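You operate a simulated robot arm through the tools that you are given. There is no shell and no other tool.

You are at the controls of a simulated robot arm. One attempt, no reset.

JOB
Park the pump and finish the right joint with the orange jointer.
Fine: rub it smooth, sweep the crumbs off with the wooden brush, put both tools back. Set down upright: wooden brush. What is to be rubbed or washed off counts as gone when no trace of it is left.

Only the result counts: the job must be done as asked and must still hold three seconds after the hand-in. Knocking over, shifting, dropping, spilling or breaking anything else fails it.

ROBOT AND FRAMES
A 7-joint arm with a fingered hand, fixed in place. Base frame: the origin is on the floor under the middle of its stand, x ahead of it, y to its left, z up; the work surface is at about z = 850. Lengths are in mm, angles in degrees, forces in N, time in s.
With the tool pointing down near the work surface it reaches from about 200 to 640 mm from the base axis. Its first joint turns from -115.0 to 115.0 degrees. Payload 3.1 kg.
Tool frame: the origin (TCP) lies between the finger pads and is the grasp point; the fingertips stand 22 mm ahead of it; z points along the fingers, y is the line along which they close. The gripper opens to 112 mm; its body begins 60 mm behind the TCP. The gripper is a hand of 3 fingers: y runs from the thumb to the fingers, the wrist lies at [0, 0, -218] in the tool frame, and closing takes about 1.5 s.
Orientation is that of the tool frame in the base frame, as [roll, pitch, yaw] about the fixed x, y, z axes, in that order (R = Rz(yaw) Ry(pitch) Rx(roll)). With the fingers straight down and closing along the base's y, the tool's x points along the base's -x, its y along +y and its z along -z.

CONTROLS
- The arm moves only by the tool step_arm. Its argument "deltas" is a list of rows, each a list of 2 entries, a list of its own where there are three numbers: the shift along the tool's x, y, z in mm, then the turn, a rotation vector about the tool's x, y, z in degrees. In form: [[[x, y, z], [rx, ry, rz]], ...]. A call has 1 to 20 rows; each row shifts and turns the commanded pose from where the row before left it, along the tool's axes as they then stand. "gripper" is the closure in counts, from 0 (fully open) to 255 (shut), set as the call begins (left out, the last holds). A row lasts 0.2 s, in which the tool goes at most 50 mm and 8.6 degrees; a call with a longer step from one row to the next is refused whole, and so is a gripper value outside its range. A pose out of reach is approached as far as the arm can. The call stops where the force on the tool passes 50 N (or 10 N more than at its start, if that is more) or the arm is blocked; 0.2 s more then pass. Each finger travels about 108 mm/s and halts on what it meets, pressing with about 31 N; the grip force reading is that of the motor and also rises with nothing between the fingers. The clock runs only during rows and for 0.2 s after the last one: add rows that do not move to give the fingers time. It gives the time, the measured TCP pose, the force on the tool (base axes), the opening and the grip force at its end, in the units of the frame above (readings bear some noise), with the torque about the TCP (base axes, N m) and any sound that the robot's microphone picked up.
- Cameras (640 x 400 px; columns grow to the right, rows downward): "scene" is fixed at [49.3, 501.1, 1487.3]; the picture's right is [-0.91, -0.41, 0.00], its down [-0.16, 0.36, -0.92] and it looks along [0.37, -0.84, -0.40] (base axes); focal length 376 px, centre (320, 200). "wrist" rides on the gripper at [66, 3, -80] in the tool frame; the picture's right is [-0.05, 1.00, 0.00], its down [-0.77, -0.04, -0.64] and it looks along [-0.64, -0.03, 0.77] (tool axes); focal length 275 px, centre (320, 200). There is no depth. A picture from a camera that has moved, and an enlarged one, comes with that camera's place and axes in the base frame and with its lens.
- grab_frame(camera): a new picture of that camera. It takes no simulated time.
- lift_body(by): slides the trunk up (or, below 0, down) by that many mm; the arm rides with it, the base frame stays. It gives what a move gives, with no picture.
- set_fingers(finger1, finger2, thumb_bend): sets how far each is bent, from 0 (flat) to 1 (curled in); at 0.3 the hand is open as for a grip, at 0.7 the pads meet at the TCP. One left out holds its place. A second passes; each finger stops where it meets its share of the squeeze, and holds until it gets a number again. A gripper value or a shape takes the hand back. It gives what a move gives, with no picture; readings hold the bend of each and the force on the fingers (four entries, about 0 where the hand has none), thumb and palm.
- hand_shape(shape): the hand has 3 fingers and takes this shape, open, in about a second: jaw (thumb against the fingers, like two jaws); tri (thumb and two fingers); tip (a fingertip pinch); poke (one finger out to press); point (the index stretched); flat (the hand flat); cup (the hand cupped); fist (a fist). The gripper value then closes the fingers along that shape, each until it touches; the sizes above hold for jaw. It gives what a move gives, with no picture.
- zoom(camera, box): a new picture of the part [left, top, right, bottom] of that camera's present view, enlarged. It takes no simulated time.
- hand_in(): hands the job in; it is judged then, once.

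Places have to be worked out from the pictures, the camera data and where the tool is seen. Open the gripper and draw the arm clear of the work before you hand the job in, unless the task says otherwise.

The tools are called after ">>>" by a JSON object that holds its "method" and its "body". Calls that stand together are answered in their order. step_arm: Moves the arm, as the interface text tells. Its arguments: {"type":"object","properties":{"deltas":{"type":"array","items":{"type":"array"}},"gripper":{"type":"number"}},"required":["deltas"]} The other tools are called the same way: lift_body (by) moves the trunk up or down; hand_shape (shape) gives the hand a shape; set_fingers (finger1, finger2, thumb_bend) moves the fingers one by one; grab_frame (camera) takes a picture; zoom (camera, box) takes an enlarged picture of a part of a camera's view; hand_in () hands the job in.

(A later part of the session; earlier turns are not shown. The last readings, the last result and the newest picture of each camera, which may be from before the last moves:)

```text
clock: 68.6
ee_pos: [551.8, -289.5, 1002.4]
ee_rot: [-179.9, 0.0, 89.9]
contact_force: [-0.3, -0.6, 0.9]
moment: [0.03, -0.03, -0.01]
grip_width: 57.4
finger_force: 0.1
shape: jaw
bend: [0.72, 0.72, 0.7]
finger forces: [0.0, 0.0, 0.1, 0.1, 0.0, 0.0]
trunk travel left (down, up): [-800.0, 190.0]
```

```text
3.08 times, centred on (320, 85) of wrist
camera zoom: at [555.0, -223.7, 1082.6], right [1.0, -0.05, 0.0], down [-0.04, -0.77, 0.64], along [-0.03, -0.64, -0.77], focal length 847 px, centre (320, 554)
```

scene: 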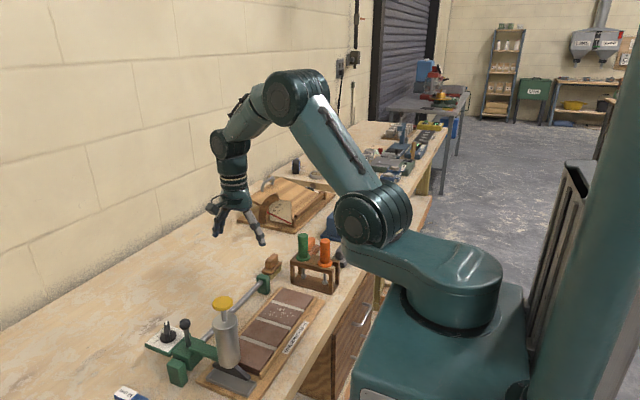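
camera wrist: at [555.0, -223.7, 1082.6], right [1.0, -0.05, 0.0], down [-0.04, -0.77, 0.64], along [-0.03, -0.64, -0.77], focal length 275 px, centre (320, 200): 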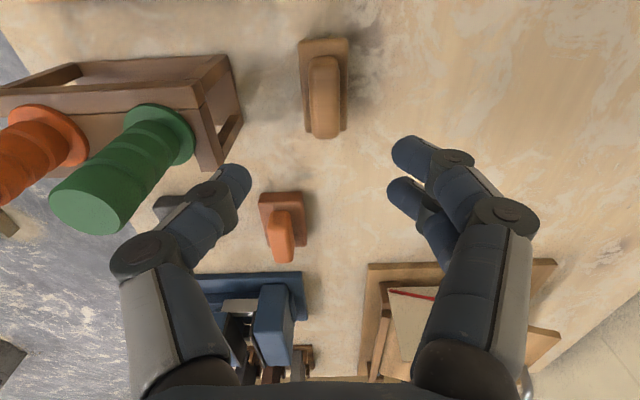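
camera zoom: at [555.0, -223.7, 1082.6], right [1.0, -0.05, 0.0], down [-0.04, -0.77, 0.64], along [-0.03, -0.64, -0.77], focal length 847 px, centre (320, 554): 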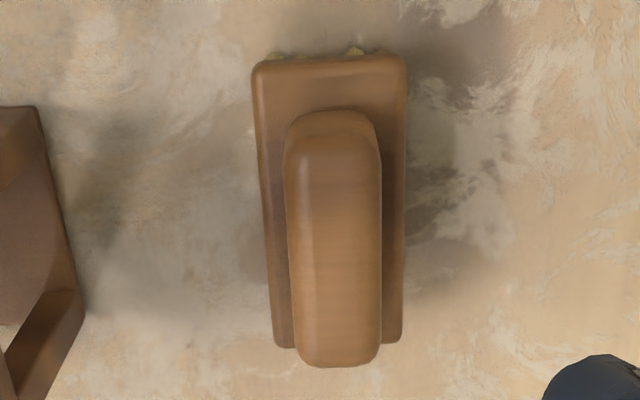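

The block centre is at x≈555.4, so I shift +3.4 mm in x and descend to z≈925 first.

>>> {"method": "step_arm", "body": {"deltas": [[[0, 3.4, 20], [0, 0, 0]], [[0, 0, 30], [0, 0, 0]], [[0, 0, 27], [0, 0, 0]], [[0, 0, 0], [0, 0, 0]]]}}

>>> {"method": "grab_frame", "body": {"camera": "wrist"}}

>>> {"method": "zoom", "body": {"camera": "scene", "box": [220, 210, 340, 300]}}

```text
clock: 69.6
ee_pos: [554.2, -291.2, 924.5]
ee_rot: [-180.0, 0.0, 90.1]
contact_force: [-0.5, 0.1, -0.2]
moment: [0.06, -0.01, 0.03]
grip_width: 57.7
finger_force: 0.1
shape: jaw
bend: [0.72, 0.72, 0.7]
finger forces: [0.0, 0.1, 0.1, 0.0, 0.0, 0.1]
trunk travel left (down, up): [-800.0, 190.0]
```

```text
taken
camera wrist: at [557.2, -224.0, 1004.5], right [1.0, -0.05, 0.0], down [-0.04, -0.77, 0.64], along [-0.03, -0.64, -0.77], focal length 275 px, centre (320, 200)
```

wrist: 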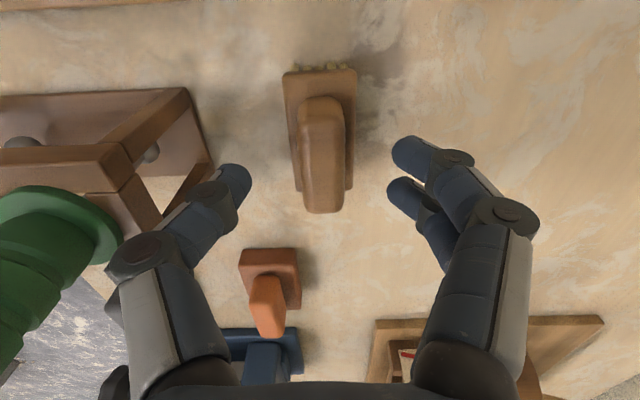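

```text
4.44 times, centred on (280, 255) of scene
camera zoom: at [49.3, 501.1, 1487.3], right [-0.91, -0.41, 0.0], down [-0.16, 0.36, -0.92], along [0.37, -0.84, -0.4], focal length 1670 px, centre (498, -44)
```

zoom: 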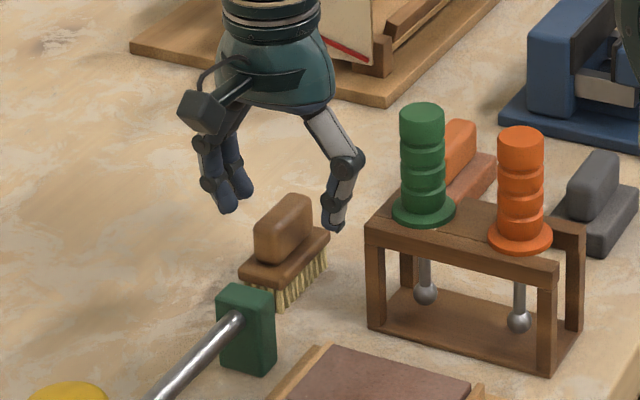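

Aligned in x; I shift +1.5 mm in y and descend to ≈905, where the tips stay just above the brush board.

>>> {"method": "step_arm", "body": {"deltas": [[[1.5, 0.5, 8], [0, 0, 0]], [[0, 0, 7], [0, 0, 0]], [[0, 0, 4], [0, 0, 0]], [[0, 0, 0], [0, 0, 0]]]}}

>>> {"method": "grab_frame", "body": {"camera": "wrist"}}

>>> {"method": "zoom", "body": {"camera": "scene", "box": [230, 230, 310, 300]}}

```text
clock: 70.6
ee_pos: [555.5, -286.8, 906.7]
ee_rot: [180.0, -0.1, 90.1]
contact_force: [-0.2, 0.5, 1.1]
moment: [0.0, 0.01, 0.01]
grip_width: 57.6
finger_force: 0.1
shape: jaw
bend: [0.72, 0.72, 0.7]
finger forces: [0.0, 0.0, 0.0, 0.0, 0.1, 0.0]
trunk travel left (down, up): [-800.0, 190.0]
```

```text
taken
camera wrist: at [558.2, -221.6, 987.8], right [1.0, -0.05, 0.0], down [-0.04, -0.77, 0.64], along [-0.03, -0.64, -0.77], focal length 275 px, centre (320, 200)
```

wrist: 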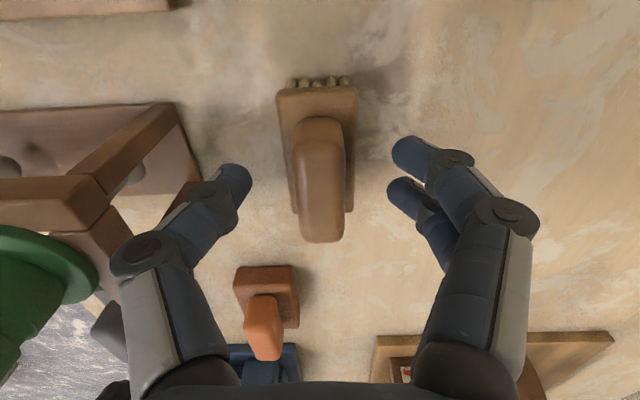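

```text
5.71 times, centred on (270, 265) of scene
camera zoom: at [49.3, 501.1, 1487.3], right [-0.91, -0.41, 0.0], down [-0.16, 0.36, -0.92], along [0.37, -0.84, -0.4], focal length 2147 px, centre (606, -171)
```

zoom: 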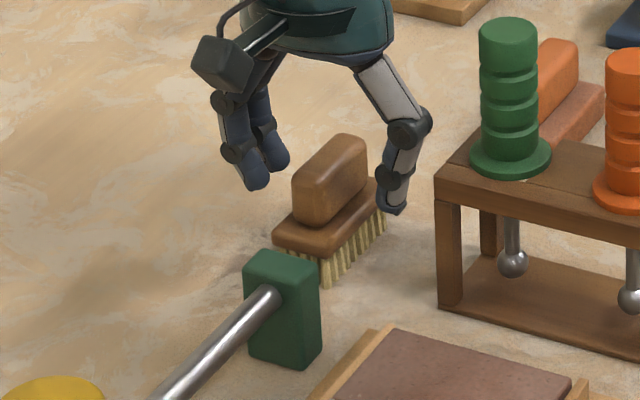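

Well centred on the block. I close the hand on it.

>>> {"method": "step_arm", "body": {"deltas": [[[0, 0, 1.5], [0, 0, 0]], [[0, 0, 0], [0, 0, 0]], [[0, 0, 0], [0, 0, 0]], [[0, 0, 0], [0, 0, 0]], [[0, 0, 0], [0, 0, 0]], [[0, 0, 0], [0, 0, 0]], [[0, 0, 0], [0, 0, 0]]], "gripper": 255}}

>>> {"method": "grab_frame", "body": {"camera": "wrist"}}

>>> {"method": "zoom", "body": {"camera": "scene", "box": [230, 230, 310, 300]}}

```text
clock: 72.2
ee_pos: [554.6, -287.0, 905.3]
ee_rot: [-179.9, 0.0, 90.0]
contact_force: [-0.5, 1.0, 0.9]
moment: [0.0, -0.01, 0.03]
grip_width: 14.6
finger_force: 30.4
shape: jaw
bend: [0.73, 0.73, 0.7]
finger forces: [13.9, 13.8, 0.0, 0.1, 27.9, 0.0]
trunk travel left (down, up): [-800.0, 190.0]
```

```text
taken
camera wrist: at [558.4, -221.8, 985.8], right [1.0, -0.05, 0.0], down [-0.04, -0.77, 0.64], along [-0.03, -0.64, -0.77], focal length 275 px, centre (320, 200)
```

wrist: 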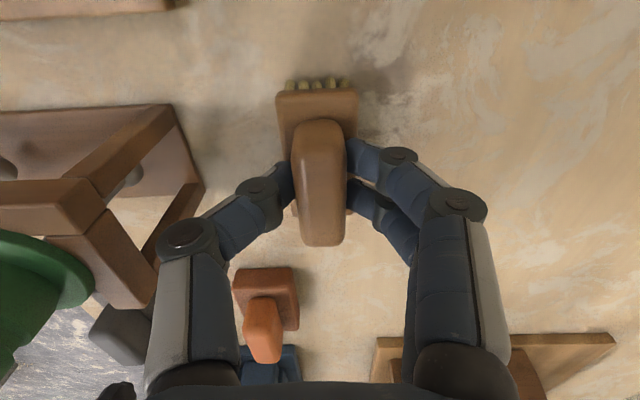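

```text
5.71 times, centred on (270, 265) of scene
camera zoom: at [49.3, 501.1, 1487.3], right [-0.91, -0.41, 0.0], down [-0.16, 0.36, -0.92], along [0.37, -0.84, -0.4], focal length 2147 px, centre (606, -171)
```

zoom: 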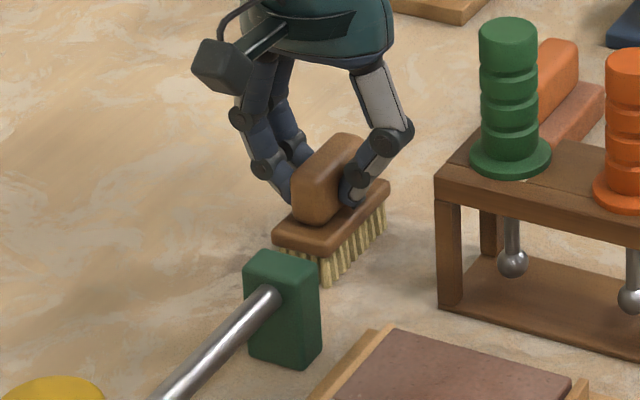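

The brush is held firmly (14+14 vs 28 N) without shifting. I lift it straight up.

>>> {"method": "step_arm", "body": {"deltas": [[[0, 0, -6], [0, 0, 0]], [[0, 0, -14], [0, 0, 0]], [[0, 0, -25], [0, 0, 0]], [[0, 0, -30], [0, 0, 0]], [[0, 0, -20], [0, 0, 0]], [[0, 0, 0], [0, 0, 0]]]}}

>>> {"method": "grab_frame", "body": {"camera": "wrist"}}

>>> {"method": "zoom", "body": {"camera": "scene", "box": [210, 200, 330, 300]}}

```text
clock: 73.6
ee_pos: [553.8, -286.5, 1001.9]
ee_rot: [-180.0, 0.0, 89.9]
contact_force: [-0.2, 0.0, -0.7]
moment: [0.0, 0.0, 0.03]
grip_width: 14.8
finger_force: 30.8
shape: jaw
bend: [0.73, 0.73, 0.7]
finger forces: [14.0, 13.8, 0.0, 0.1, 27.8, 0.0]
trunk travel left (down, up): [-800.0, 190.0]
```

```text
taken
camera wrist: at [557.5, -220.8, 1081.4], right [1.0, -0.05, 0.0], down [-0.04, -0.77, 0.64], along [-0.03, -0.63, -0.77], focal length 275 px, centre (320, 200)
```

wrist: 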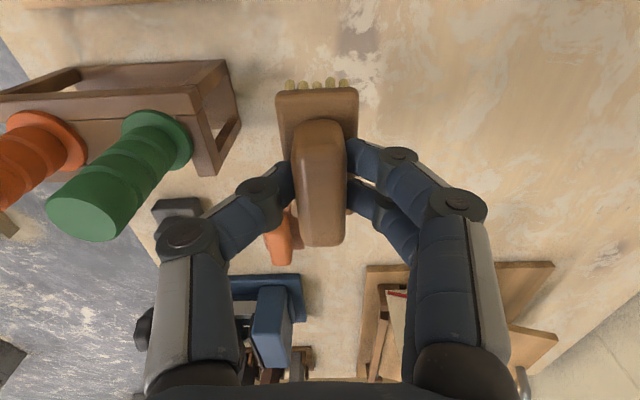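

```text
4.00 times, centred on (270, 250) of scene
camera zoom: at [49.3, 501.1, 1487.3], right [-0.91, -0.41, 0.0], down [-0.16, 0.36, -0.92], along [0.37, -0.84, -0.4], focal length 1503 px, centre (520, 0)
```

zoom: 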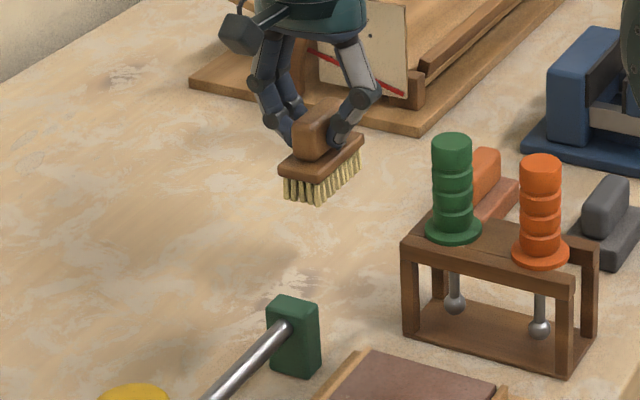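

Brush hangs straight. I carry it over the second tile (centre ≈(430,−120)) at safe height, then lower part-way.

>>> {"method": "step_arm", "body": {"deltas": [[[33.3, -24.8, 0], [0, 0, 0]], [[33.3, -24.8, 0], [0, 0, 0]], [[33.3, -24.8, 0], [0, 0, 0]], [[33.3, -24.8, 0], [0, 0, 0]], [[33.3, -24.8, 0], [0, 0, 0]], [[0, 0, 20], [0, 0, 0]], [[0, 0, 20], [0, 0, 0]], [[0, 0, 0], [0, 0, 0]]]}}

>>> {"method": "grab_frame", "body": {"camera": "wrist"}}

>>> {"method": "zoom", "body": {"camera": "scene", "box": [210, 240, 340, 340]}}

```text
clock: 75.4
ee_pos: [431.0, -122.2, 962.1]
ee_rot: [-180.0, 0.0, 90.0]
contact_force: [0.1, -0.3, -0.9]
moment: [-0.01, -0.03, -0.01]
grip_width: 14.7
finger_force: 30.9
shape: jaw
bend: [0.73, 0.73, 0.7]
finger forces: [13.8, 14.0, 0.0, 0.0, 27.8, 0.1]
trunk travel left (down, up): [-800.0, 190.0]
```

```text
taken
camera wrist: at [433.7, -56.4, 1041.9], right [1.0, -0.05, 0.0], down [-0.04, -0.77, 0.64], along [-0.03, -0.64, -0.77], focal length 275 px, centre (320, 200)
```

wrist: 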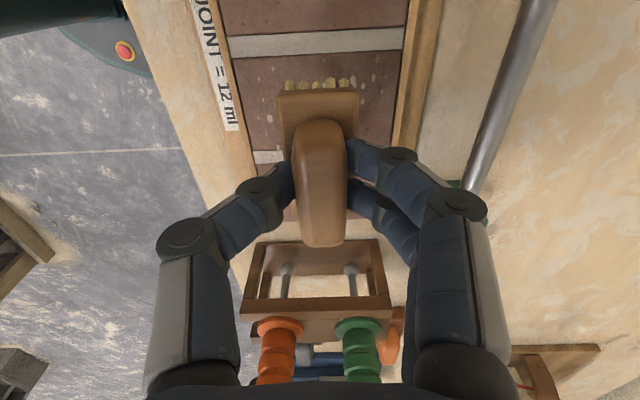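

```text
4.00 times, centred on (275, 290) of scene
camera zoom: at [49.3, 501.1, 1487.3], right [-0.91, -0.41, 0.0], down [-0.16, 0.36, -0.92], along [0.37, -0.84, -0.4], focal length 1503 px, centre (500, -160)
```

zoom: 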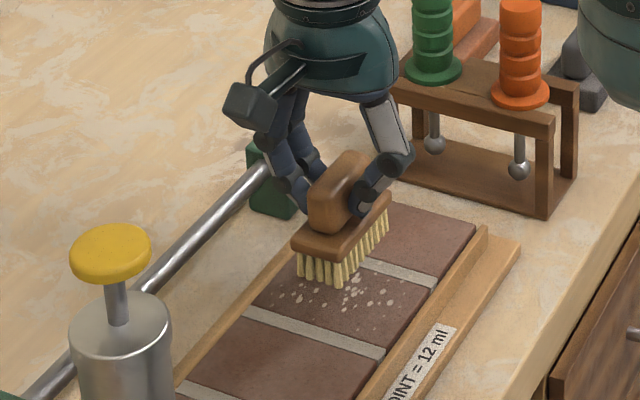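

I shift to the near end (x≈402) and lower gradually toward tile contact.

>>> {"method": "step_arm", "body": {"deltas": [[[1.5, -15, 0], [0, 0, 0]], [[0, -13, 5], [0, 0, 0]], [[0, 0, 8], [0, 0, 0]], [[0, 0, 3], [0, 0, 0]], [[0, 0, 0], [0, 0, 0]]]}}

>>> {"method": "zoom", "body": {"camera": "wrist", "box": [200, 20, 440, 160]}}

>>> {"method": "zoom", "body": {"camera": "scene", "box": [250, 270, 330, 330]}}

```text
clock: 76.6
ee_pos: [404.7, -119.7, 945.4]
ee_rot: [-179.9, 0.0, 90.1]
contact_force: [-0.4, -0.4, -0.8]
moment: [0.01, -0.01, 0.01]
grip_width: 14.5
finger_force: 30.8
shape: jaw
bend: [0.73, 0.73, 0.7]
finger forces: [13.9, 13.9, 0.1, 0.1, 27.9, 0.0]
trunk travel left (down, up): [-800.0, 190.0]
```

```text
2.67 times, centred on (320, 90) of wrist
camera zoom: at [407.1, -55.0, 1025.7], right [1.0, -0.05, 0.0], down [-0.04, -0.77, 0.64], along [-0.03, -0.64, -0.77], focal length 734 px, centre (320, 493)
```

zoom: 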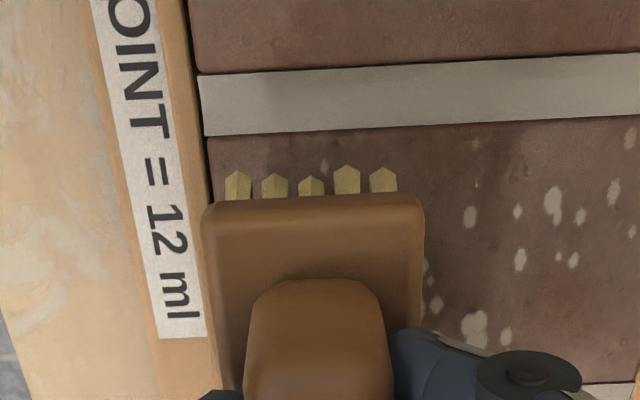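

```text
6.67 times, centred on (290, 300) of scene
camera zoom: at [49.3, 501.1, 1487.3], right [-0.91, -0.41, 0.0], down [-0.16, 0.36, -0.92], along [0.37, -0.84, -0.4], focal length 2505 px, centre (520, -467)
```

zoom: 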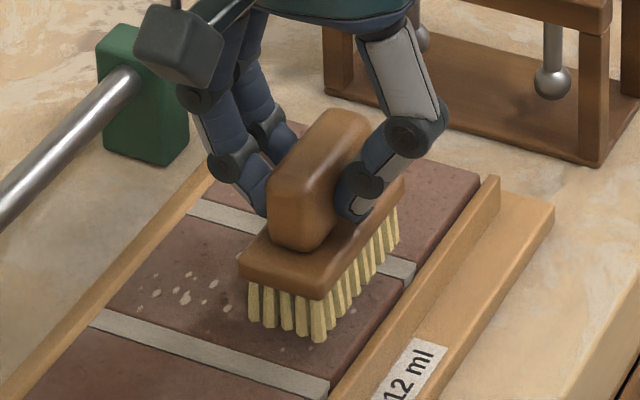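

Some crumbs extend slightly past the +y edge of the brush, so I shift 8 mm toward +y and continue lowering to contact.

>>> {"method": "step_arm", "body": {"deltas": [[[8, -1.5, 0], [0, 0, 0]], [[0, 0, 2], [0, 0, 0]], [[0, 0, 2], [0, 0, 0]], [[0, 0, 0], [0, 0, 0]]]}}

>>> {"method": "step_arm", "body": {"deltas": [[[0, 0, 1.5], [0, 0, 0]], [[0, 0, 0], [0, 0, 0]]]}}

```text
clock: 77.6
ee_pos: [403.0, -112.9, 941.2]
ee_rot: [-180.0, 0.0, 90.0]
contact_force: [-0.7, -0.4, -1.4]
moment: [0.01, 0.03, -0.01]
grip_width: 14.7
finger_force: 30.8
shape: jaw
bend: [0.73, 0.73, 0.7]
finger forces: [13.9, 13.9, 0.1, 0.0, 27.8, 0.1]
trunk travel left (down, up): [-800.0, 190.0]
```

```text
clock: 78.2
ee_pos: [402.3, -113.1, 939.8]
ee_rot: [-180.0, 0.0, 90.0]
contact_force: [-1.1, 0.5, -1.3]
moment: [-0.05, 0.02, -0.01]
grip_width: 14.4
finger_force: 31.3
shape: jaw
bend: [0.73, 0.73, 0.7]
finger forces: [13.9, 13.9, 0.1, 0.0, 27.9, 0.0]
trunk travel left (down, up): [-800.0, 190.0]
```

No contact yet; continuing down in small steps.

>>> {"method": "step_arm", "body": {"deltas": [[[0, 0, 2], [0, 0, 0]], [[0, 0, 0], [0, 0, 0]]]}}

>>> {"method": "step_arm", "body": {"deltas": [[[0, 0, 1.5], [0, 0, 0]], [[0, 0, 0], [0, 0, 0]]]}}

>>> {"method": "zoom", "body": {"camera": "scene", "box": [250, 270, 330, 330]}}

```text
clock: 78.8
ee_pos: [402.4, -113.3, 937.8]
ee_rot: [-179.9, -0.1, 90.1]
contact_force: [-0.2, 0.1, -1.3]
moment: [-0.01, 0.04, -0.02]
grip_width: 14.5
finger_force: 31.1
shape: jaw
bend: [0.73, 0.73, 0.7]
finger forces: [14.0, 13.9, 0.0, 0.0, 27.8, 0.0]
trunk travel left (down, up): [-800.0, 190.0]
```

```text
clock: 79.4
ee_pos: [403.2, -111.6, 935.4]
ee_rot: [-180.0, 0.1, 90.0]
contact_force: [0.3, -0.1, -1.1]
moment: [-0.02, 0.0, 0.01]
grip_width: 14.7
finger_force: 31.3
shape: jaw
bend: [0.73, 0.73, 0.7]
finger forces: [13.9, 13.9, 0.0, 0.0, 27.7, 0.0]
trunk travel left (down, up): [-800.0, 190.0]
```

```text
6.67 times, centred on (290, 300) of scene
camera zoom: at [49.3, 501.1, 1487.3], right [-0.91, -0.41, 0.0], down [-0.16, 0.36, -0.92], along [0.37, -0.84, -0.4], focal length 2505 px, centre (520, -467)
```

zoom: 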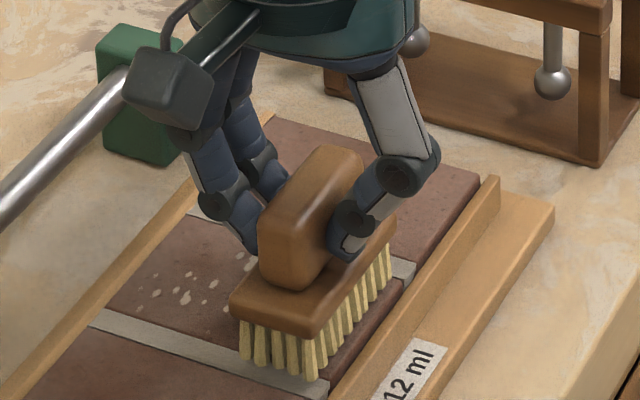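

>>> {"method": "step_arm", "body": {"deltas": [[[0, 0, 1.5], [0, 0, 0]], [[0, 0, 0], [0, 0, 0]]]}}

>>> {"method": "step_arm", "body": {"deltas": [[[0, 0, 1], [0, 0, 0]], [[0, 0, 0], [0, 0, 0]]]}}

```text
clock: 80.0
ee_pos: [402.9, -111.0, 934.0]
ee_rot: [180.0, 0.0, 89.9]
contact_force: [0.8, 0.2, -1.4]
moment: [0.02, -0.02, 0.02]
grip_width: 14.8
finger_force: 30.7
shape: jaw
bend: [0.73, 0.73, 0.7]
finger forces: [13.9, 13.9, 0.1, 0.0, 27.8, 0.0]
trunk travel left (down, up): [-800.0, 190.0]
```

```text
clock: 80.6
ee_pos: [402.4, -111.0, 934.4]
ee_rot: [-180.0, 0.0, 90.0]
contact_force: [0.9, -0.1, -1.0]
moment: [-0.03, 0.01, -0.01]
grip_width: 14.6
finger_force: 30.7
shape: jaw
bend: [0.73, 0.73, 0.7]
finger forces: [13.9, 13.9, 0.0, 0.0, 27.8, 0.0]
trunk travel left (down, up): [-800.0, 190.0]
```

Still free at ≈933.5; I continue downward carefully by 1 mm steps.

>>> {"method": "step_arm", "body": {"deltas": [[[0, 0, 1], [0, 0, 0]], [[0, 0, 1], [0, 0, 0]], [[0, 0, 0], [0, 0, 0]]]}}

>>> {"method": "step_arm", "body": {"deltas": [[[0, 0, 1], [0, 0, 0]], [[0, 0, 0], [0, 0, 0]]]}}

>>> {"method": "zoom", "body": {"camera": "scene", "box": [250, 280, 310, 330]}}

>>> {"method": "zoom", "body": {"camera": "wrist", "box": [200, 20, 440, 160]}}

```text
clock: 81.4
ee_pos: [401.5, -110.6, 933.6]
ee_rot: [179.9, 0.0, 90.0]
contact_force: [-1.3, -0.3, 7.8]
moment: [-0.02, -0.05, 0.0]
grip_width: 14.8
finger_force: 31.1
shape: jaw
bend: [0.73, 0.73, 0.7]
finger forces: [14.6, 14.6, 0.2, 0.0, 30.5, 0.0]
trunk travel left (down, up): [-800.0, 190.0]
```

```text
clock: 82.0
ee_pos: [402.0, -111.0, 932.3]
ee_rot: [179.8, 0.1, 90.0]
contact_force: [2.0, -1.0, 21.4]
moment: [-0.05, -0.09, 0.03]
grip_width: 15.0
finger_force: 31.0
shape: jaw
bend: [0.73, 0.73, 0.71]
finger forces: [17.7, 17.7, 0.0, 0.1, 33.4, 0.1]
trunk travel left (down, up): [-800.0, 190.0]
```

```text
8.00 times, centred on (280, 305) of scene
camera zoom: at [49.3, 501.1, 1487.3], right [-0.91, -0.41, 0.0], down [-0.16, 0.36, -0.92], along [0.37, -0.84, -0.4], focal length 3006 px, centre (640, -640)
```

zoom: 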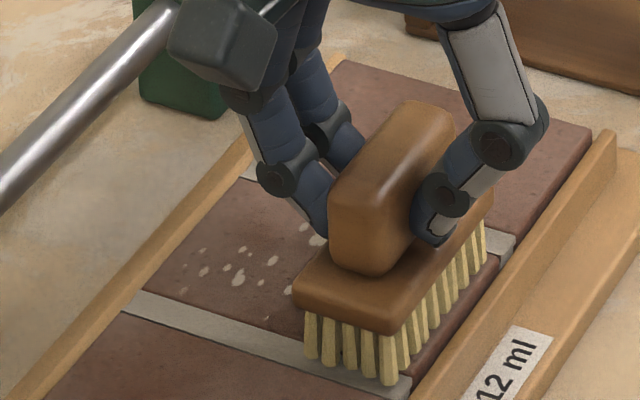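

```text
2.67 times, centred on (320, 90) of wrist
camera zoom: at [404.4, -45.3, 1012.9], right [1.0, -0.05, 0.0], down [-0.04, -0.77, 0.64], along [-0.03, -0.64, -0.77], focal length 734 px, centre (320, 493)
```

zoom: 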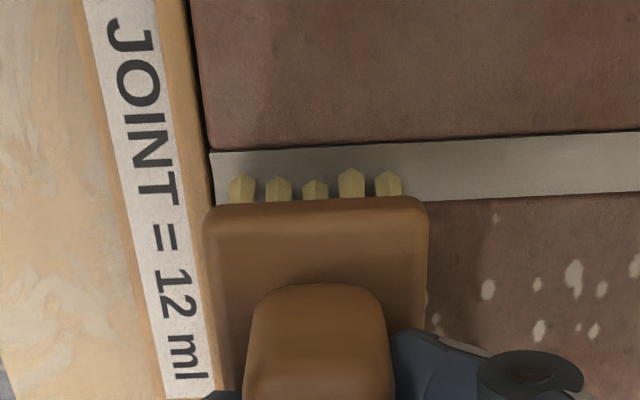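

Contact is made (tile top ≈ z 878). I ease to ~8 N, shift 5 mm toward −y so the bristles stay off the middle joint, and sweep toward the far side.

>>> {"method": "step_arm", "body": {"deltas": [[[-2, 0, -1.2], [0, 0, 0]], [[-3, 2, 0], [0, 0, 0]], [[0, 5, 0], [0, 0, 0]], [[0, 6, 0], [0, 0, 0]], [[0, 6, 0], [0, 0, 0]]]}}

>>> {"method": "zoom", "body": {"camera": "wrist", "box": [180, 20, 440, 170]}}

>>> {"method": "zoom", "body": {"camera": "scene", "box": [250, 270, 330, 330]}}

```text
clock: 83.2
ee_pos: [418.9, -116.1, 933.5]
ee_rot: [179.9, 0.0, 90.1]
contact_force: [-5.8, -0.7, 13.4]
moment: [-0.03, 0.11, 0.0]
grip_width: 15.5
finger_force: 31.2
shape: jaw
bend: [0.73, 0.73, 0.71]
finger forces: [14.5, 14.6, 0.0, 0.0, 35.5, 0.1]
trunk travel left (down, up): [-800.0, 190.0]
```

```text
2.46 times, centred on (310, 95) of wrist
camera zoom: at [422.3, -50.1, 1013.5], right [1.0, -0.05, 0.0], down [-0.04, -0.77, 0.64], along [-0.03, -0.64, -0.77], focal length 678 px, centre (345, 458)
```

zoom: 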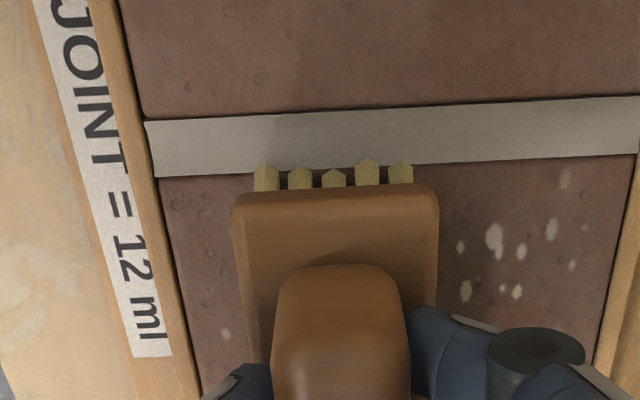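

```text
6.67 times, centred on (290, 300) of scene
camera zoom: at [49.3, 501.1, 1487.3], right [-0.91, -0.41, 0.0], down [-0.16, 0.36, -0.92], along [0.37, -0.84, -0.4], focal length 2505 px, centre (520, -467)
```

zoom: 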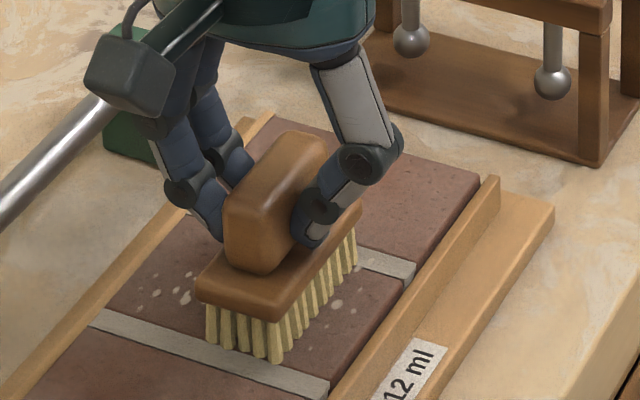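

The sweep is removing crumbs. I continue toward the far end.

>>> {"method": "step_arm", "body": {"deltas": [[[0, 6, 0], [0, 0, 0]], [[0, 6, 0], [0, 0, 0]], [[0, 6, 0], [0, 0, 0]], [[0, 6, 0], [0, 0, 0]], [[0, 6, 0], [0, 0, 0]], [[0, 6, 0], [0, 0, 0]]]}}

>>> {"method": "zoom", "body": {"camera": "wrist", "box": [180, 20, 440, 170]}}

>>> {"method": "zoom", "body": {"camera": "scene", "box": [250, 270, 330, 330]}}

```text
clock: 84.6
ee_pos: [456.6, -117.0, 932.7]
ee_rot: [-180.0, 0.0, 89.9]
contact_force: [-1.8, -0.4, 3.4]
moment: [-0.02, 0.03, -0.01]
grip_width: 15.6
finger_force: 31.0
shape: jaw
bend: [0.73, 0.73, 0.71]
finger forces: [15.3, 15.2, 0.0, 0.0, 32.1, 0.0]
trunk travel left (down, up): [-800.0, 190.0]
```

```text
2.46 times, centred on (310, 95) of wrist
camera zoom: at [460.3, -51.2, 1014.0], right [1.0, -0.05, 0.0], down [-0.04, -0.77, 0.64], along [-0.03, -0.64, -0.77], focal length 678 px, centre (345, 458)
```

zoom: 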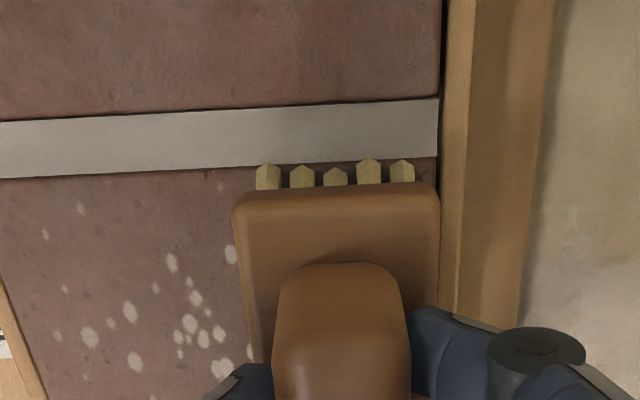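

```text
6.67 times, centred on (290, 300) of scene
camera zoom: at [49.3, 501.1, 1487.3], right [-0.91, -0.41, 0.0], down [-0.16, 0.36, -0.92], along [0.37, -0.84, -0.4], focal length 2505 px, centre (520, -467)
```

zoom: 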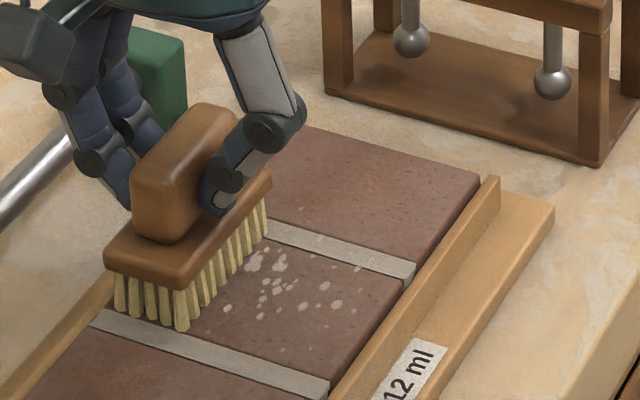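

Crumbs are still visible behind the brush (perhaps fainter), so it takes more passes. I press ~1 mm more and sweep back to the near side.

>>> {"method": "step_arm", "body": {"deltas": [[[0, 3, 1], [0, 0, 0]], [[0, -6, 0], [0, 0, 0]], [[0, -6, 0], [0, 0, 0]], [[0, -6, 0], [0, 0, 0]], [[0, -6, 0], [0, 0, 0]], [[0, -6, 0], [0, 0, 0]]]}}

>>> {"method": "zoom", "body": {"camera": "wrist", "box": [180, 20, 440, 170]}}

>>> {"method": "zoom", "body": {"camera": "scene", "box": [250, 270, 330, 330]}}

```text
clock: 86.0
ee_pos: [430.2, -115.4, 932.6]
ee_rot: [179.9, 0.2, 90.0]
contact_force: [9.2, -1.6, 24.4]
moment: [-0.01, -0.29, 0.02]
grip_width: 16.4
finger_force: 30.7
shape: jaw
bend: [0.73, 0.73, 0.72]
finger forces: [19.0, 19.1, 0.1, 0.1, 29.5, 0.0]
trunk travel left (down, up): [-800.0, 190.0]
```

```text
2.46 times, centred on (310, 95) of wrist
camera zoom: at [433.2, -49.7, 1012.0], right [1.0, -0.05, 0.0], down [-0.04, -0.77, 0.64], along [-0.03, -0.64, -0.77], focal length 678 px, centre (345, 458)
```

zoom: 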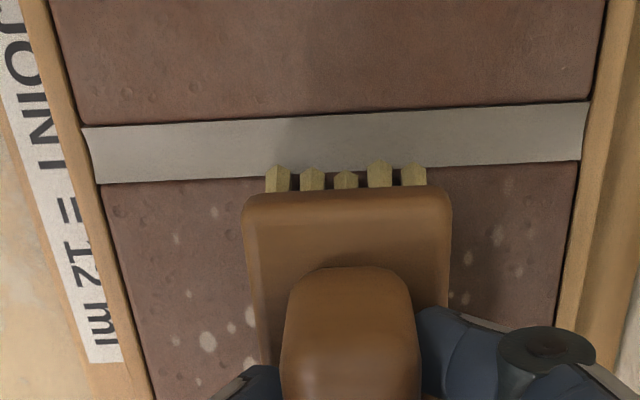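

```text
6.67 times, centred on (290, 300) of scene
camera zoom: at [49.3, 501.1, 1487.3], right [-0.91, -0.41, 0.0], down [-0.16, 0.36, -0.92], along [0.37, -0.84, -0.4], focal length 2505 px, centre (520, -467)
```

zoom: 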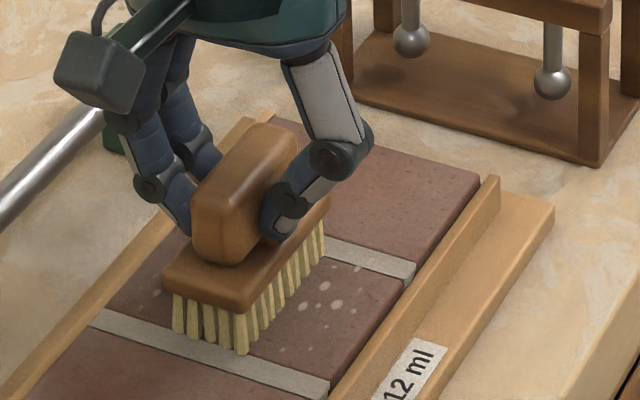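

The crumbs fade clearly with each pass. I ease slightly and continue back and forth across this band.

>>> {"method": "step_arm", "body": {"deltas": [[[0, -6, -0.6], [0, 0, 0]], [[0, -6, 0], [0, 0, 0]], [[0, -6, 0], [0, 0, 0]], [[0, -6, 0], [0, 0, 0]], [[0, -6, 0], [0, 0, 0]], [[0, 6, 0.3], [0, 0, 0]], [[0, 6, 0], [0, 0, 0]], [[0, 6, 0], [0, 0, 0]], [[0, 6, 0], [0, 0, 0]], [[0, 6, 0], [0, 0, 0]], [[0, 6, 0], [0, 0, 0]], [[0, 6, 0], [0, 0, 0]], [[0, 6, 0], [0, 0, 0]], [[0, 6, 0], [0, 0, 0]], [[0, 6, 0], [0, 0, 0]]]}}

>>> {"method": "zoom", "body": {"camera": "wrist", "box": [140, 20, 440, 190]}}

>>> {"method": "zoom", "body": {"camera": "scene", "box": [250, 270, 330, 330]}}

```text
clock: 89.2
ee_pos: [457.8, -116.3, 932.2]
ee_rot: [179.9, 0.0, 90.0]
contact_force: [-3.6, -0.8, 5.3]
moment: [0.0, 0.08, -0.01]
grip_width: 16.4
finger_force: 31.3
shape: jaw
bend: [0.73, 0.73, 0.71]
finger forces: [15.1, 15.2, 0.0, 0.0, 32.8, 0.0]
trunk travel left (down, up): [-800.0, 190.0]
```

```text
2.13 times, centred on (290, 105) of wrist
camera zoom: at [462.0, -50.3, 1012.8], right [1.0, -0.05, 0.0], down [-0.04, -0.77, 0.64], along [-0.03, -0.64, -0.77], focal length 587 px, centre (384, 403)
```

zoom: 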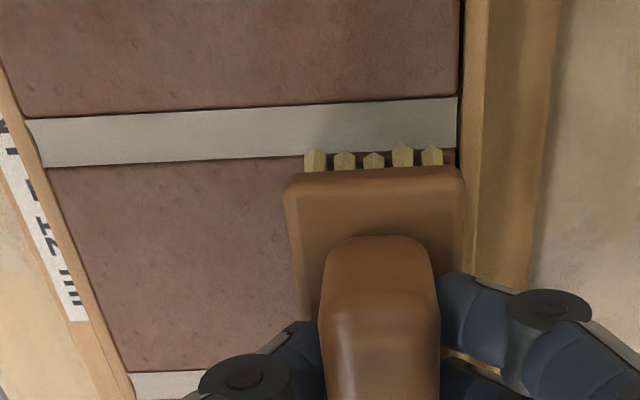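

```text
6.67 times, centred on (290, 300) of scene
camera zoom: at [49.3, 501.1, 1487.3], right [-0.91, -0.41, 0.0], down [-0.16, 0.36, -0.92], along [0.37, -0.84, -0.4], focal length 2505 px, centre (520, -467)
```

zoom: 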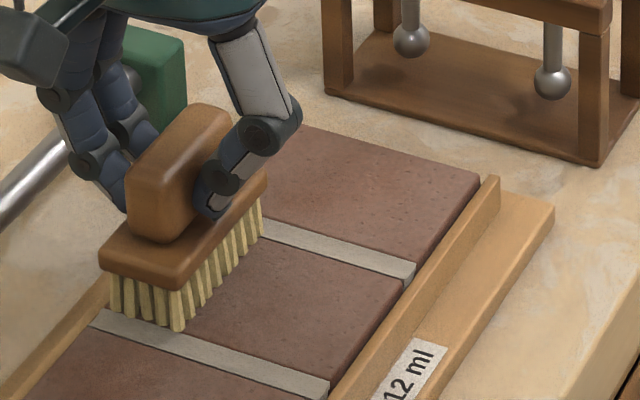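

The tile behind the brush is clean. I finish the far strip with another short back-and-forth, then will shift toward −y for the crumbs on the joint and first tile.

>>> {"method": "step_arm", "body": {"deltas": [[[0, 5, 0], [0, 0, 0]], [[0, -6, -0.2], [0, 0, 0]], [[0, -6, 0], [0, 0, 0]], [[0, -6, 0], [0, 0, 0]], [[0, -6, 0], [0, 0, 0]], [[0, -6, 0], [0, 0, 0]], [[0, -6, 0], [0, 0, 0]], [[0, -6, 0], [0, 0, 0]], [[0, 0, -8], [0, 0, 0]], [[0, 0, -12], [0, 0, 0]], [[0, 0, 0], [0, 0, 0]]]}}

>>> {"method": "zoom", "body": {"camera": "wrist", "box": [180, 0, 460, 190]}}

>>> {"method": "zoom", "body": {"camera": "scene", "box": [250, 270, 330, 330]}}

```text
clock: 91.6
ee_pos: [424.9, -116.4, 952.8]
ee_rot: [-179.9, 0.0, 90.0]
contact_force: [-0.4, -0.3, -0.3]
moment: [0.0, 0.02, 0.02]
grip_width: 16.0
finger_force: 30.7
shape: jaw
bend: [0.73, 0.73, 0.71]
finger forces: [14.9, 14.8, 0.1, 0.0, 29.9, 0.0]
trunk travel left (down, up): [-800.0, 190.0]
```

```text
2.11 times, centred on (320, 95) of wrist
camera zoom: at [427.4, -51.1, 1033.2], right [1.0, -0.05, 0.0], down [-0.04, -0.77, 0.64], along [-0.03, -0.63, -0.77], focal length 580 px, centre (320, 421)
```

zoom: 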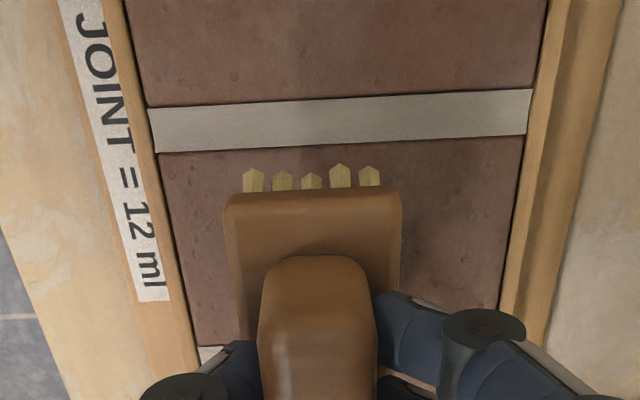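

```text
6.67 times, centred on (290, 300) of scene
camera zoom: at [49.3, 501.1, 1487.3], right [-0.91, -0.41, 0.0], down [-0.16, 0.36, -0.92], along [0.37, -0.84, -0.4], focal length 2505 px, centre (520, -467)
```

zoom: 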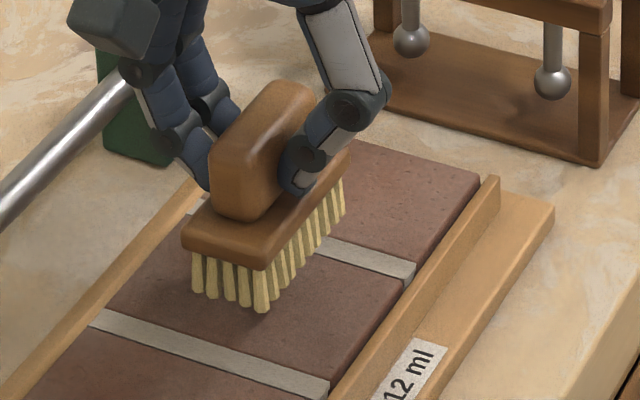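

The second tile looks clean. Now I shift the brush 35 mm toward −y to cover the right joint and the edge of the first tile, and lower again.

>>> {"method": "step_arm", "body": {"deltas": [[[-20, -13, 0], [0, 0, 0]], [[-15, -12, 0], [0, 0, 0]], [[0, 0, 12], [0, 0, 0]], [[0, 0, 6], [0, 0, 0]], [[0, 0, 0], [0, 0, 0]]]}}

>>> {"method": "zoom", "body": {"camera": "wrist", "box": [180, 0, 460, 190]}}

>>> {"method": "zoom", "body": {"camera": "scene", "box": [250, 270, 330, 330]}}

```text
clock: 92.8
ee_pos: [398.8, -150.4, 935.1]
ee_rot: [180.0, 0.0, 90.0]
contact_force: [1.1, -0.4, -1.3]
moment: [-0.01, 0.01, 0.0]
grip_width: 15.9
finger_force: 30.9
shape: jaw
bend: [0.73, 0.73, 0.71]
finger forces: [14.9, 14.9, 0.0, 0.0, 29.8, 0.0]
trunk travel left (down, up): [-800.0, 190.0]
```

```text
2.11 times, centred on (320, 95) of wrist
camera zoom: at [402.4, -85.8, 1015.0], right [1.0, -0.05, 0.0], down [-0.04, -0.77, 0.64], along [-0.03, -0.64, -0.77], focal length 580 px, centre (320, 421)
```

zoom: 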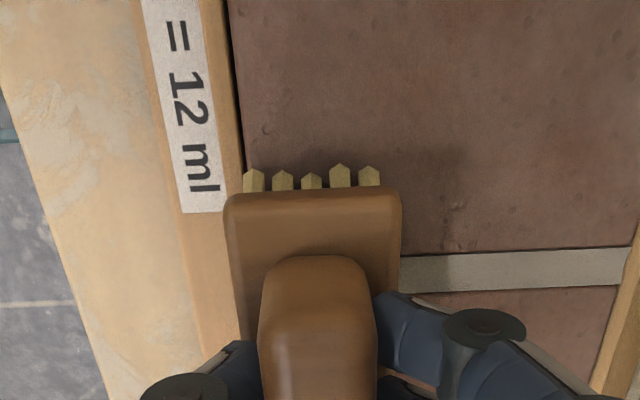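

```text
6.67 times, centred on (290, 300) of scene
camera zoom: at [49.3, 501.1, 1487.3], right [-0.91, -0.41, 0.0], down [-0.16, 0.36, -0.92], along [0.37, -0.84, -0.4], focal length 2505 px, centre (520, -467)
```

zoom: 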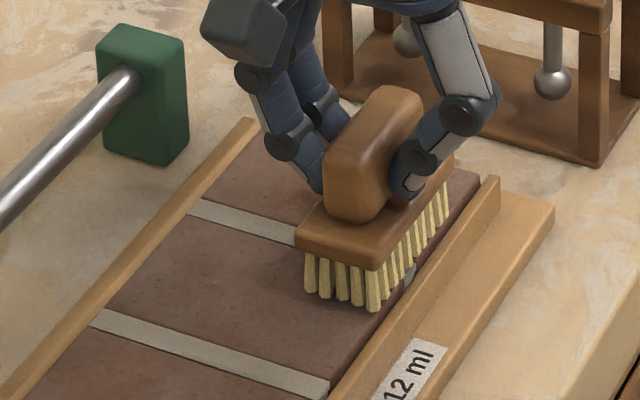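

>>> {"method": "step_arm", "body": {"deltas": [[[0, 2, 1.5], [0, 0, 0]], [[0, 0, 1], [0, 0, 0]], [[0, 0, 0], [0, 0, 0]]]}}

```text
clock: 93.6
ee_pos: [400.7, -150.7, 933.0]
ee_rot: [179.9, 0.0, 89.9]
contact_force: [0.6, 0.1, 6.1]
moment: [0.05, -0.09, 0.04]
grip_width: 16.2
finger_force: 30.9
shape: jaw
bend: [0.73, 0.73, 0.71]
finger forces: [15.5, 15.5, 0.1, 0.0, 30.0, 0.0]
trunk travel left (down, up): [-800.0, 190.0]
```

Contact at ~6 N. I press slightly more and do a full forward and back sweep over the joint and first tile's edge.

>>> {"method": "step_arm", "body": {"deltas": [[[0, 4, 0.6], [0, 0, 0]], [[0, 6, 0], [0, 0, 0]], [[0, 6, 0], [0, 0, 0]], [[0, 6, 0], [0, 0, 0]], [[0, 6, 0], [0, 0, 0]], [[0, 6, 0], [0, 0, 0]], [[0, 6, 0.2], [0, 0, 0]], [[0, 6, 0], [0, 0, 0]], [[0, 6, 0], [0, 0, 0]], [[0, 6, 0], [0, 0, 0]], [[0, 5, 0], [0, 0, 0]]]}}

>>> {"method": "zoom", "body": {"camera": "wrist", "box": [140, 0, 420, 190]}}

>>> {"method": "zoom", "body": {"camera": "scene", "box": [250, 270, 330, 330]}}

```text
clock: 96.0
ee_pos: [463.5, -150.7, 931.4]
ee_rot: [179.8, -0.1, 90.0]
contact_force: [-5.9, -0.4, 17.0]
moment: [0.01, 0.14, 0.0]
grip_width: 16.7
finger_force: 31.1
shape: jaw
bend: [0.73, 0.73, 0.71]
finger forces: [14.6, 14.7, 0.1, 0.1, 36.8, 0.0]
trunk travel left (down, up): [-800.0, 190.0]
```

```text
2.11 times, centred on (280, 95) of wrist
camera zoom: at [465.5, -85.3, 1011.7], right [1.0, -0.05, 0.0], down [-0.04, -0.77, 0.64], along [-0.03, -0.64, -0.77], focal length 580 px, centre (404, 421)
```

zoom: 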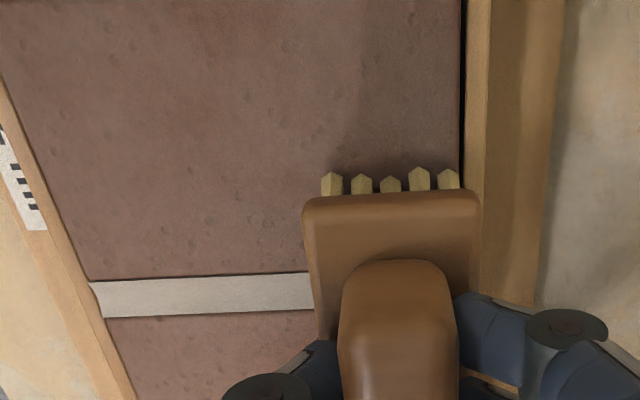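

```text
6.67 times, centred on (290, 300) of scene
camera zoom: at [49.3, 501.1, 1487.3], right [-0.91, -0.41, 0.0], down [-0.16, 0.36, -0.92], along [0.37, -0.84, -0.4], focal length 2505 px, centre (520, -467)
```

zoom: 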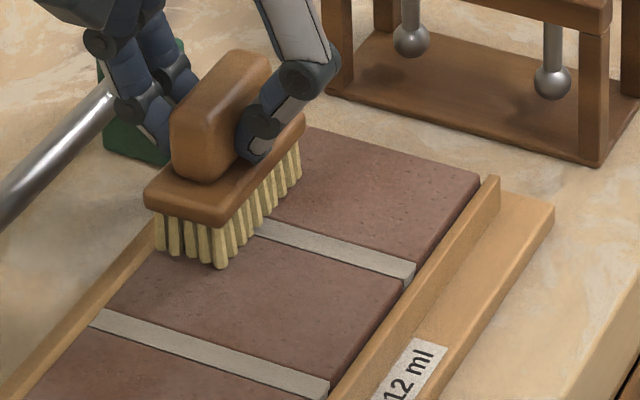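

Everything passed looks clean. I sweep back once more, and forward again, then lift to inspect.

>>> {"method": "step_arm", "body": {"deltas": [[[0, -6, -0.5], [0, 0, 0]], [[0, -6, 0], [0, 0, 0]], [[0, -6, 0], [0, 0, 0]], [[0, -6, 0], [0, 0, 0]], [[0, -6, 0], [0, 0, 0]], [[0, -6, 0], [0, 0, 0]], [[0, -6, 0], [0, 0, 0]], [[0, -6, 0], [0, 0, 0]], [[0, -6, 0], [0, 0, 0]], [[0, -6, 0], [0, 0, 0]], [[0, -3, 0], [0, 0, 0]]]}}

>>> {"method": "step_arm", "body": {"deltas": [[[-6, 6, 0], [0, 0, 0]], [[0, 6, 0], [0, 0, 0]], [[0, 6, 0], [0, 0, 0]], [[0, 6, 0], [0, 0, 0]], [[0, 6, 0], [0, 0, 0]], [[0, 6, 0], [0, 0, 0]], [[0, 6, 0], [0, 0, 0]], [[0, 6, 0], [0, 0, 0]], [[0, 6, 0], [0, 0, 0]], [[0, 6, 0], [0, 0, 0]], [[0, 3, 0], [0, 0, 0]]]}}

>>> {"method": "zoom", "body": {"camera": "scene", "box": [250, 270, 330, 330]}}

```text
clock: 98.4
ee_pos: [398.7, -152.1, 931.3]
ee_rot: [-179.9, 0.0, 90.0]
contact_force: [4.1, 0.8, 8.4]
moment: [0.04, -0.15, 0.0]
grip_width: 16.5
finger_force: 30.4
shape: jaw
bend: [0.73, 0.73, 0.71]
finger forces: [16.8, 17.1, 0.0, 0.1, 30.2, 0.0]
trunk travel left (down, up): [-800.0, 190.0]
```

```text
clock: 100.8
ee_pos: [463.3, -157.2, 931.0]
ee_rot: [180.0, 0.0, 90.0]
contact_force: [-3.1, 1.9, 6.7]
moment: [0.01, 0.08, 0.03]
grip_width: 16.3
finger_force: 30.9
shape: jaw
bend: [0.73, 0.73, 0.71]
finger forces: [15.0, 15.1, 0.0, 0.0, 33.6, 0.0]
trunk travel left (down, up): [-800.0, 190.0]
```

```text
6.67 times, centred on (290, 300) of scene
camera zoom: at [49.3, 501.1, 1487.3], right [-0.91, -0.41, 0.0], down [-0.16, 0.36, -0.92], along [0.37, -0.84, -0.4], focal length 2505 px, centre (520, -467)
```

zoom: 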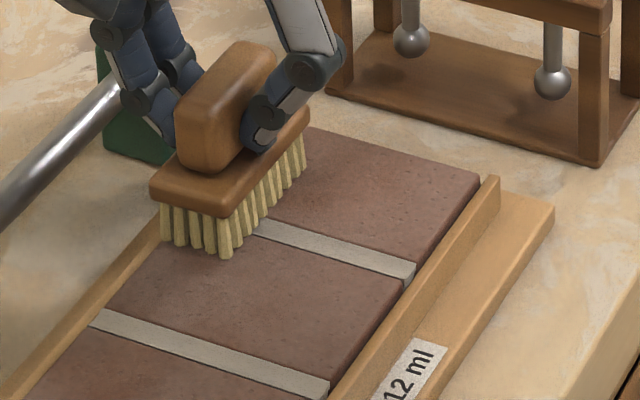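

I lift and step back toward +y to inspect the tiles and joint.

>>> {"method": "step_arm", "body": {"deltas": [[[0, 0, -10], [0, 0, 0]], [[0, 0, -30], [0, 0, 0]], [[20, -8, -30], [0, 0, 0]], [[30, -8, -10], [0, 0, 0]], [[30, -8, 0], [0, 0, 0]], [[10, -8, 0], [0, 0, 0]], [[0, 0, 0], [0, 0, 0]]]}}

>>> {"method": "grab_frame", "body": {"camera": "wrist"}}

>>> {"method": "zoom", "body": {"camera": "wrist", "box": [200, 0, 440, 150]}}

>>> {"method": "zoom", "body": {"camera": "scene", "box": [245, 280, 335, 345]}}

```text
clock: 102.4
ee_pos: [431.5, -68.0, 1011.1]
ee_rot: [180.0, 0.0, 89.9]
contact_force: [0.4, -0.2, -1.0]
moment: [0.01, 0.04, 0.0]
grip_width: 16.0
finger_force: 31.0
shape: jaw
bend: [0.73, 0.73, 0.71]
finger forces: [14.8, 14.8, 0.1, 0.1, 29.7, 0.0]
trunk travel left (down, up): [-800.0, 190.0]
```

```text
taken
camera wrist: at [434.9, -1.7, 1091.4], right [1.0, -0.05, 0.0], down [-0.04, -0.77, 0.64], along [-0.03, -0.64, -0.77], focal length 275 px, centre (320, 200)
```

wrist: 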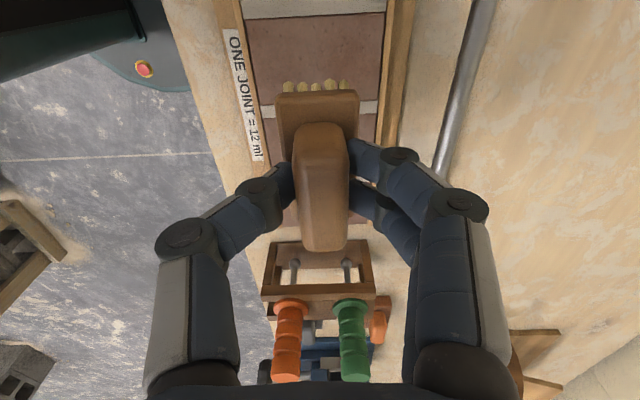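

```text
2.67 times, centred on (320, 75) of wrist
camera zoom: at [434.9, -1.7, 1091.4], right [1.0, -0.05, 0.0], down [-0.04, -0.77, 0.64], along [-0.03, -0.64, -0.77], focal length 734 px, centre (320, 533)
```

zoom: 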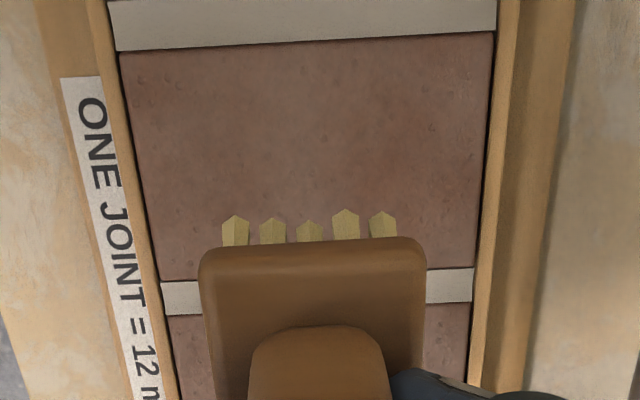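

```text
6.15 times, centred on (290, 312) of scene
camera zoom: at [49.3, 501.1, 1487.3], right [-0.91, -0.41, 0.0], down [-0.16, 0.36, -0.92], along [0.37, -0.84, -0.4], focal length 2312 px, centre (505, -492)
```

zoom: 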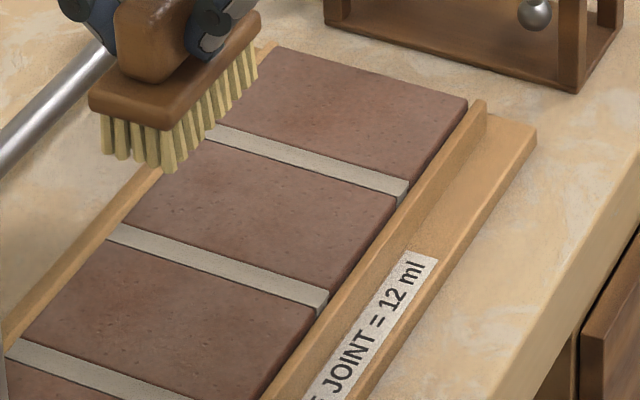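

The scene view shows the joint and tile clean; I move −y a bit so the wrist camera can view the second tile and right joint directly.

>>> {"method": "step_arm", "body": {"deltas": [[[-38, 0, -10], [0, 0, 0]], [[-40, 0, -10], [0, 0, 0]], [[0, 0, 0], [0, 0, 0]]]}}

>>> {"method": "zoom", "body": {"camera": "wrist", "box": [220, 0, 430, 110]}}

>>> {"method": "zoom", "body": {"camera": "scene", "box": [250, 285, 320, 335]}}

```text
clock: 103.2
ee_pos: [432.0, -143.4, 1029.2]
ee_rot: [-179.9, 0.1, 89.9]
contact_force: [0.0, 0.5, -1.4]
moment: [-0.03, 0.04, 0.01]
grip_width: 16.1
finger_force: 30.9
shape: jaw
bend: [0.73, 0.73, 0.71]
finger forces: [14.8, 14.8, 0.0, 0.0, 29.4, 0.0]
trunk travel left (down, up): [-800.0, 190.0]
```

```text
3.05 times, centred on (325, 55) of wrist
camera zoom: at [435.6, -78.4, 1109.8], right [1.0, -0.05, 0.0], down [-0.04, -0.77, 0.64], along [-0.03, -0.64, -0.77], focal length 839 px, centre (305, 642)
```

zoom: 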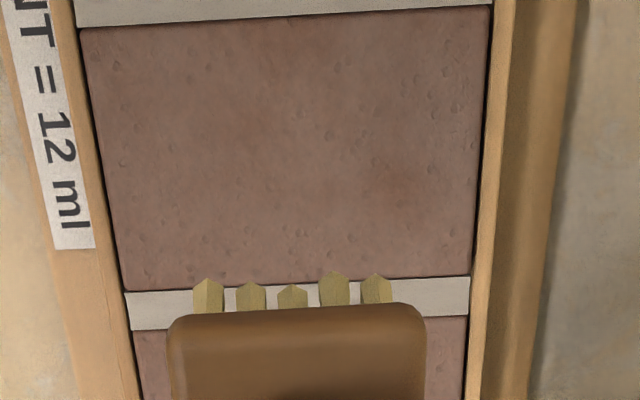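

```text
8.00 times, centred on (285, 310) of scene
camera zoom: at [49.3, 501.1, 1487.3], right [-0.91, -0.41, 0.0], down [-0.16, 0.36, -0.92], along [0.37, -0.84, -0.4], focal length 3006 px, centre (600, -680)
```

zoom: 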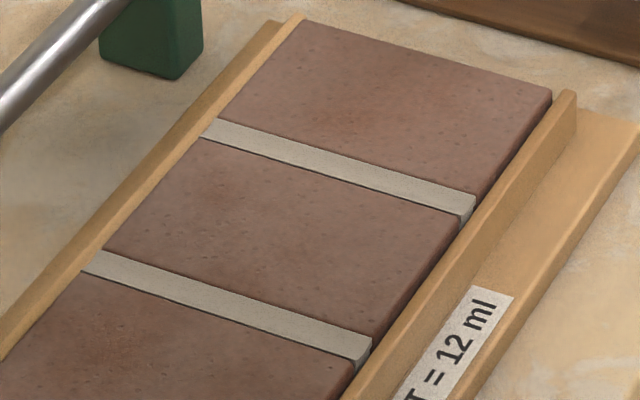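

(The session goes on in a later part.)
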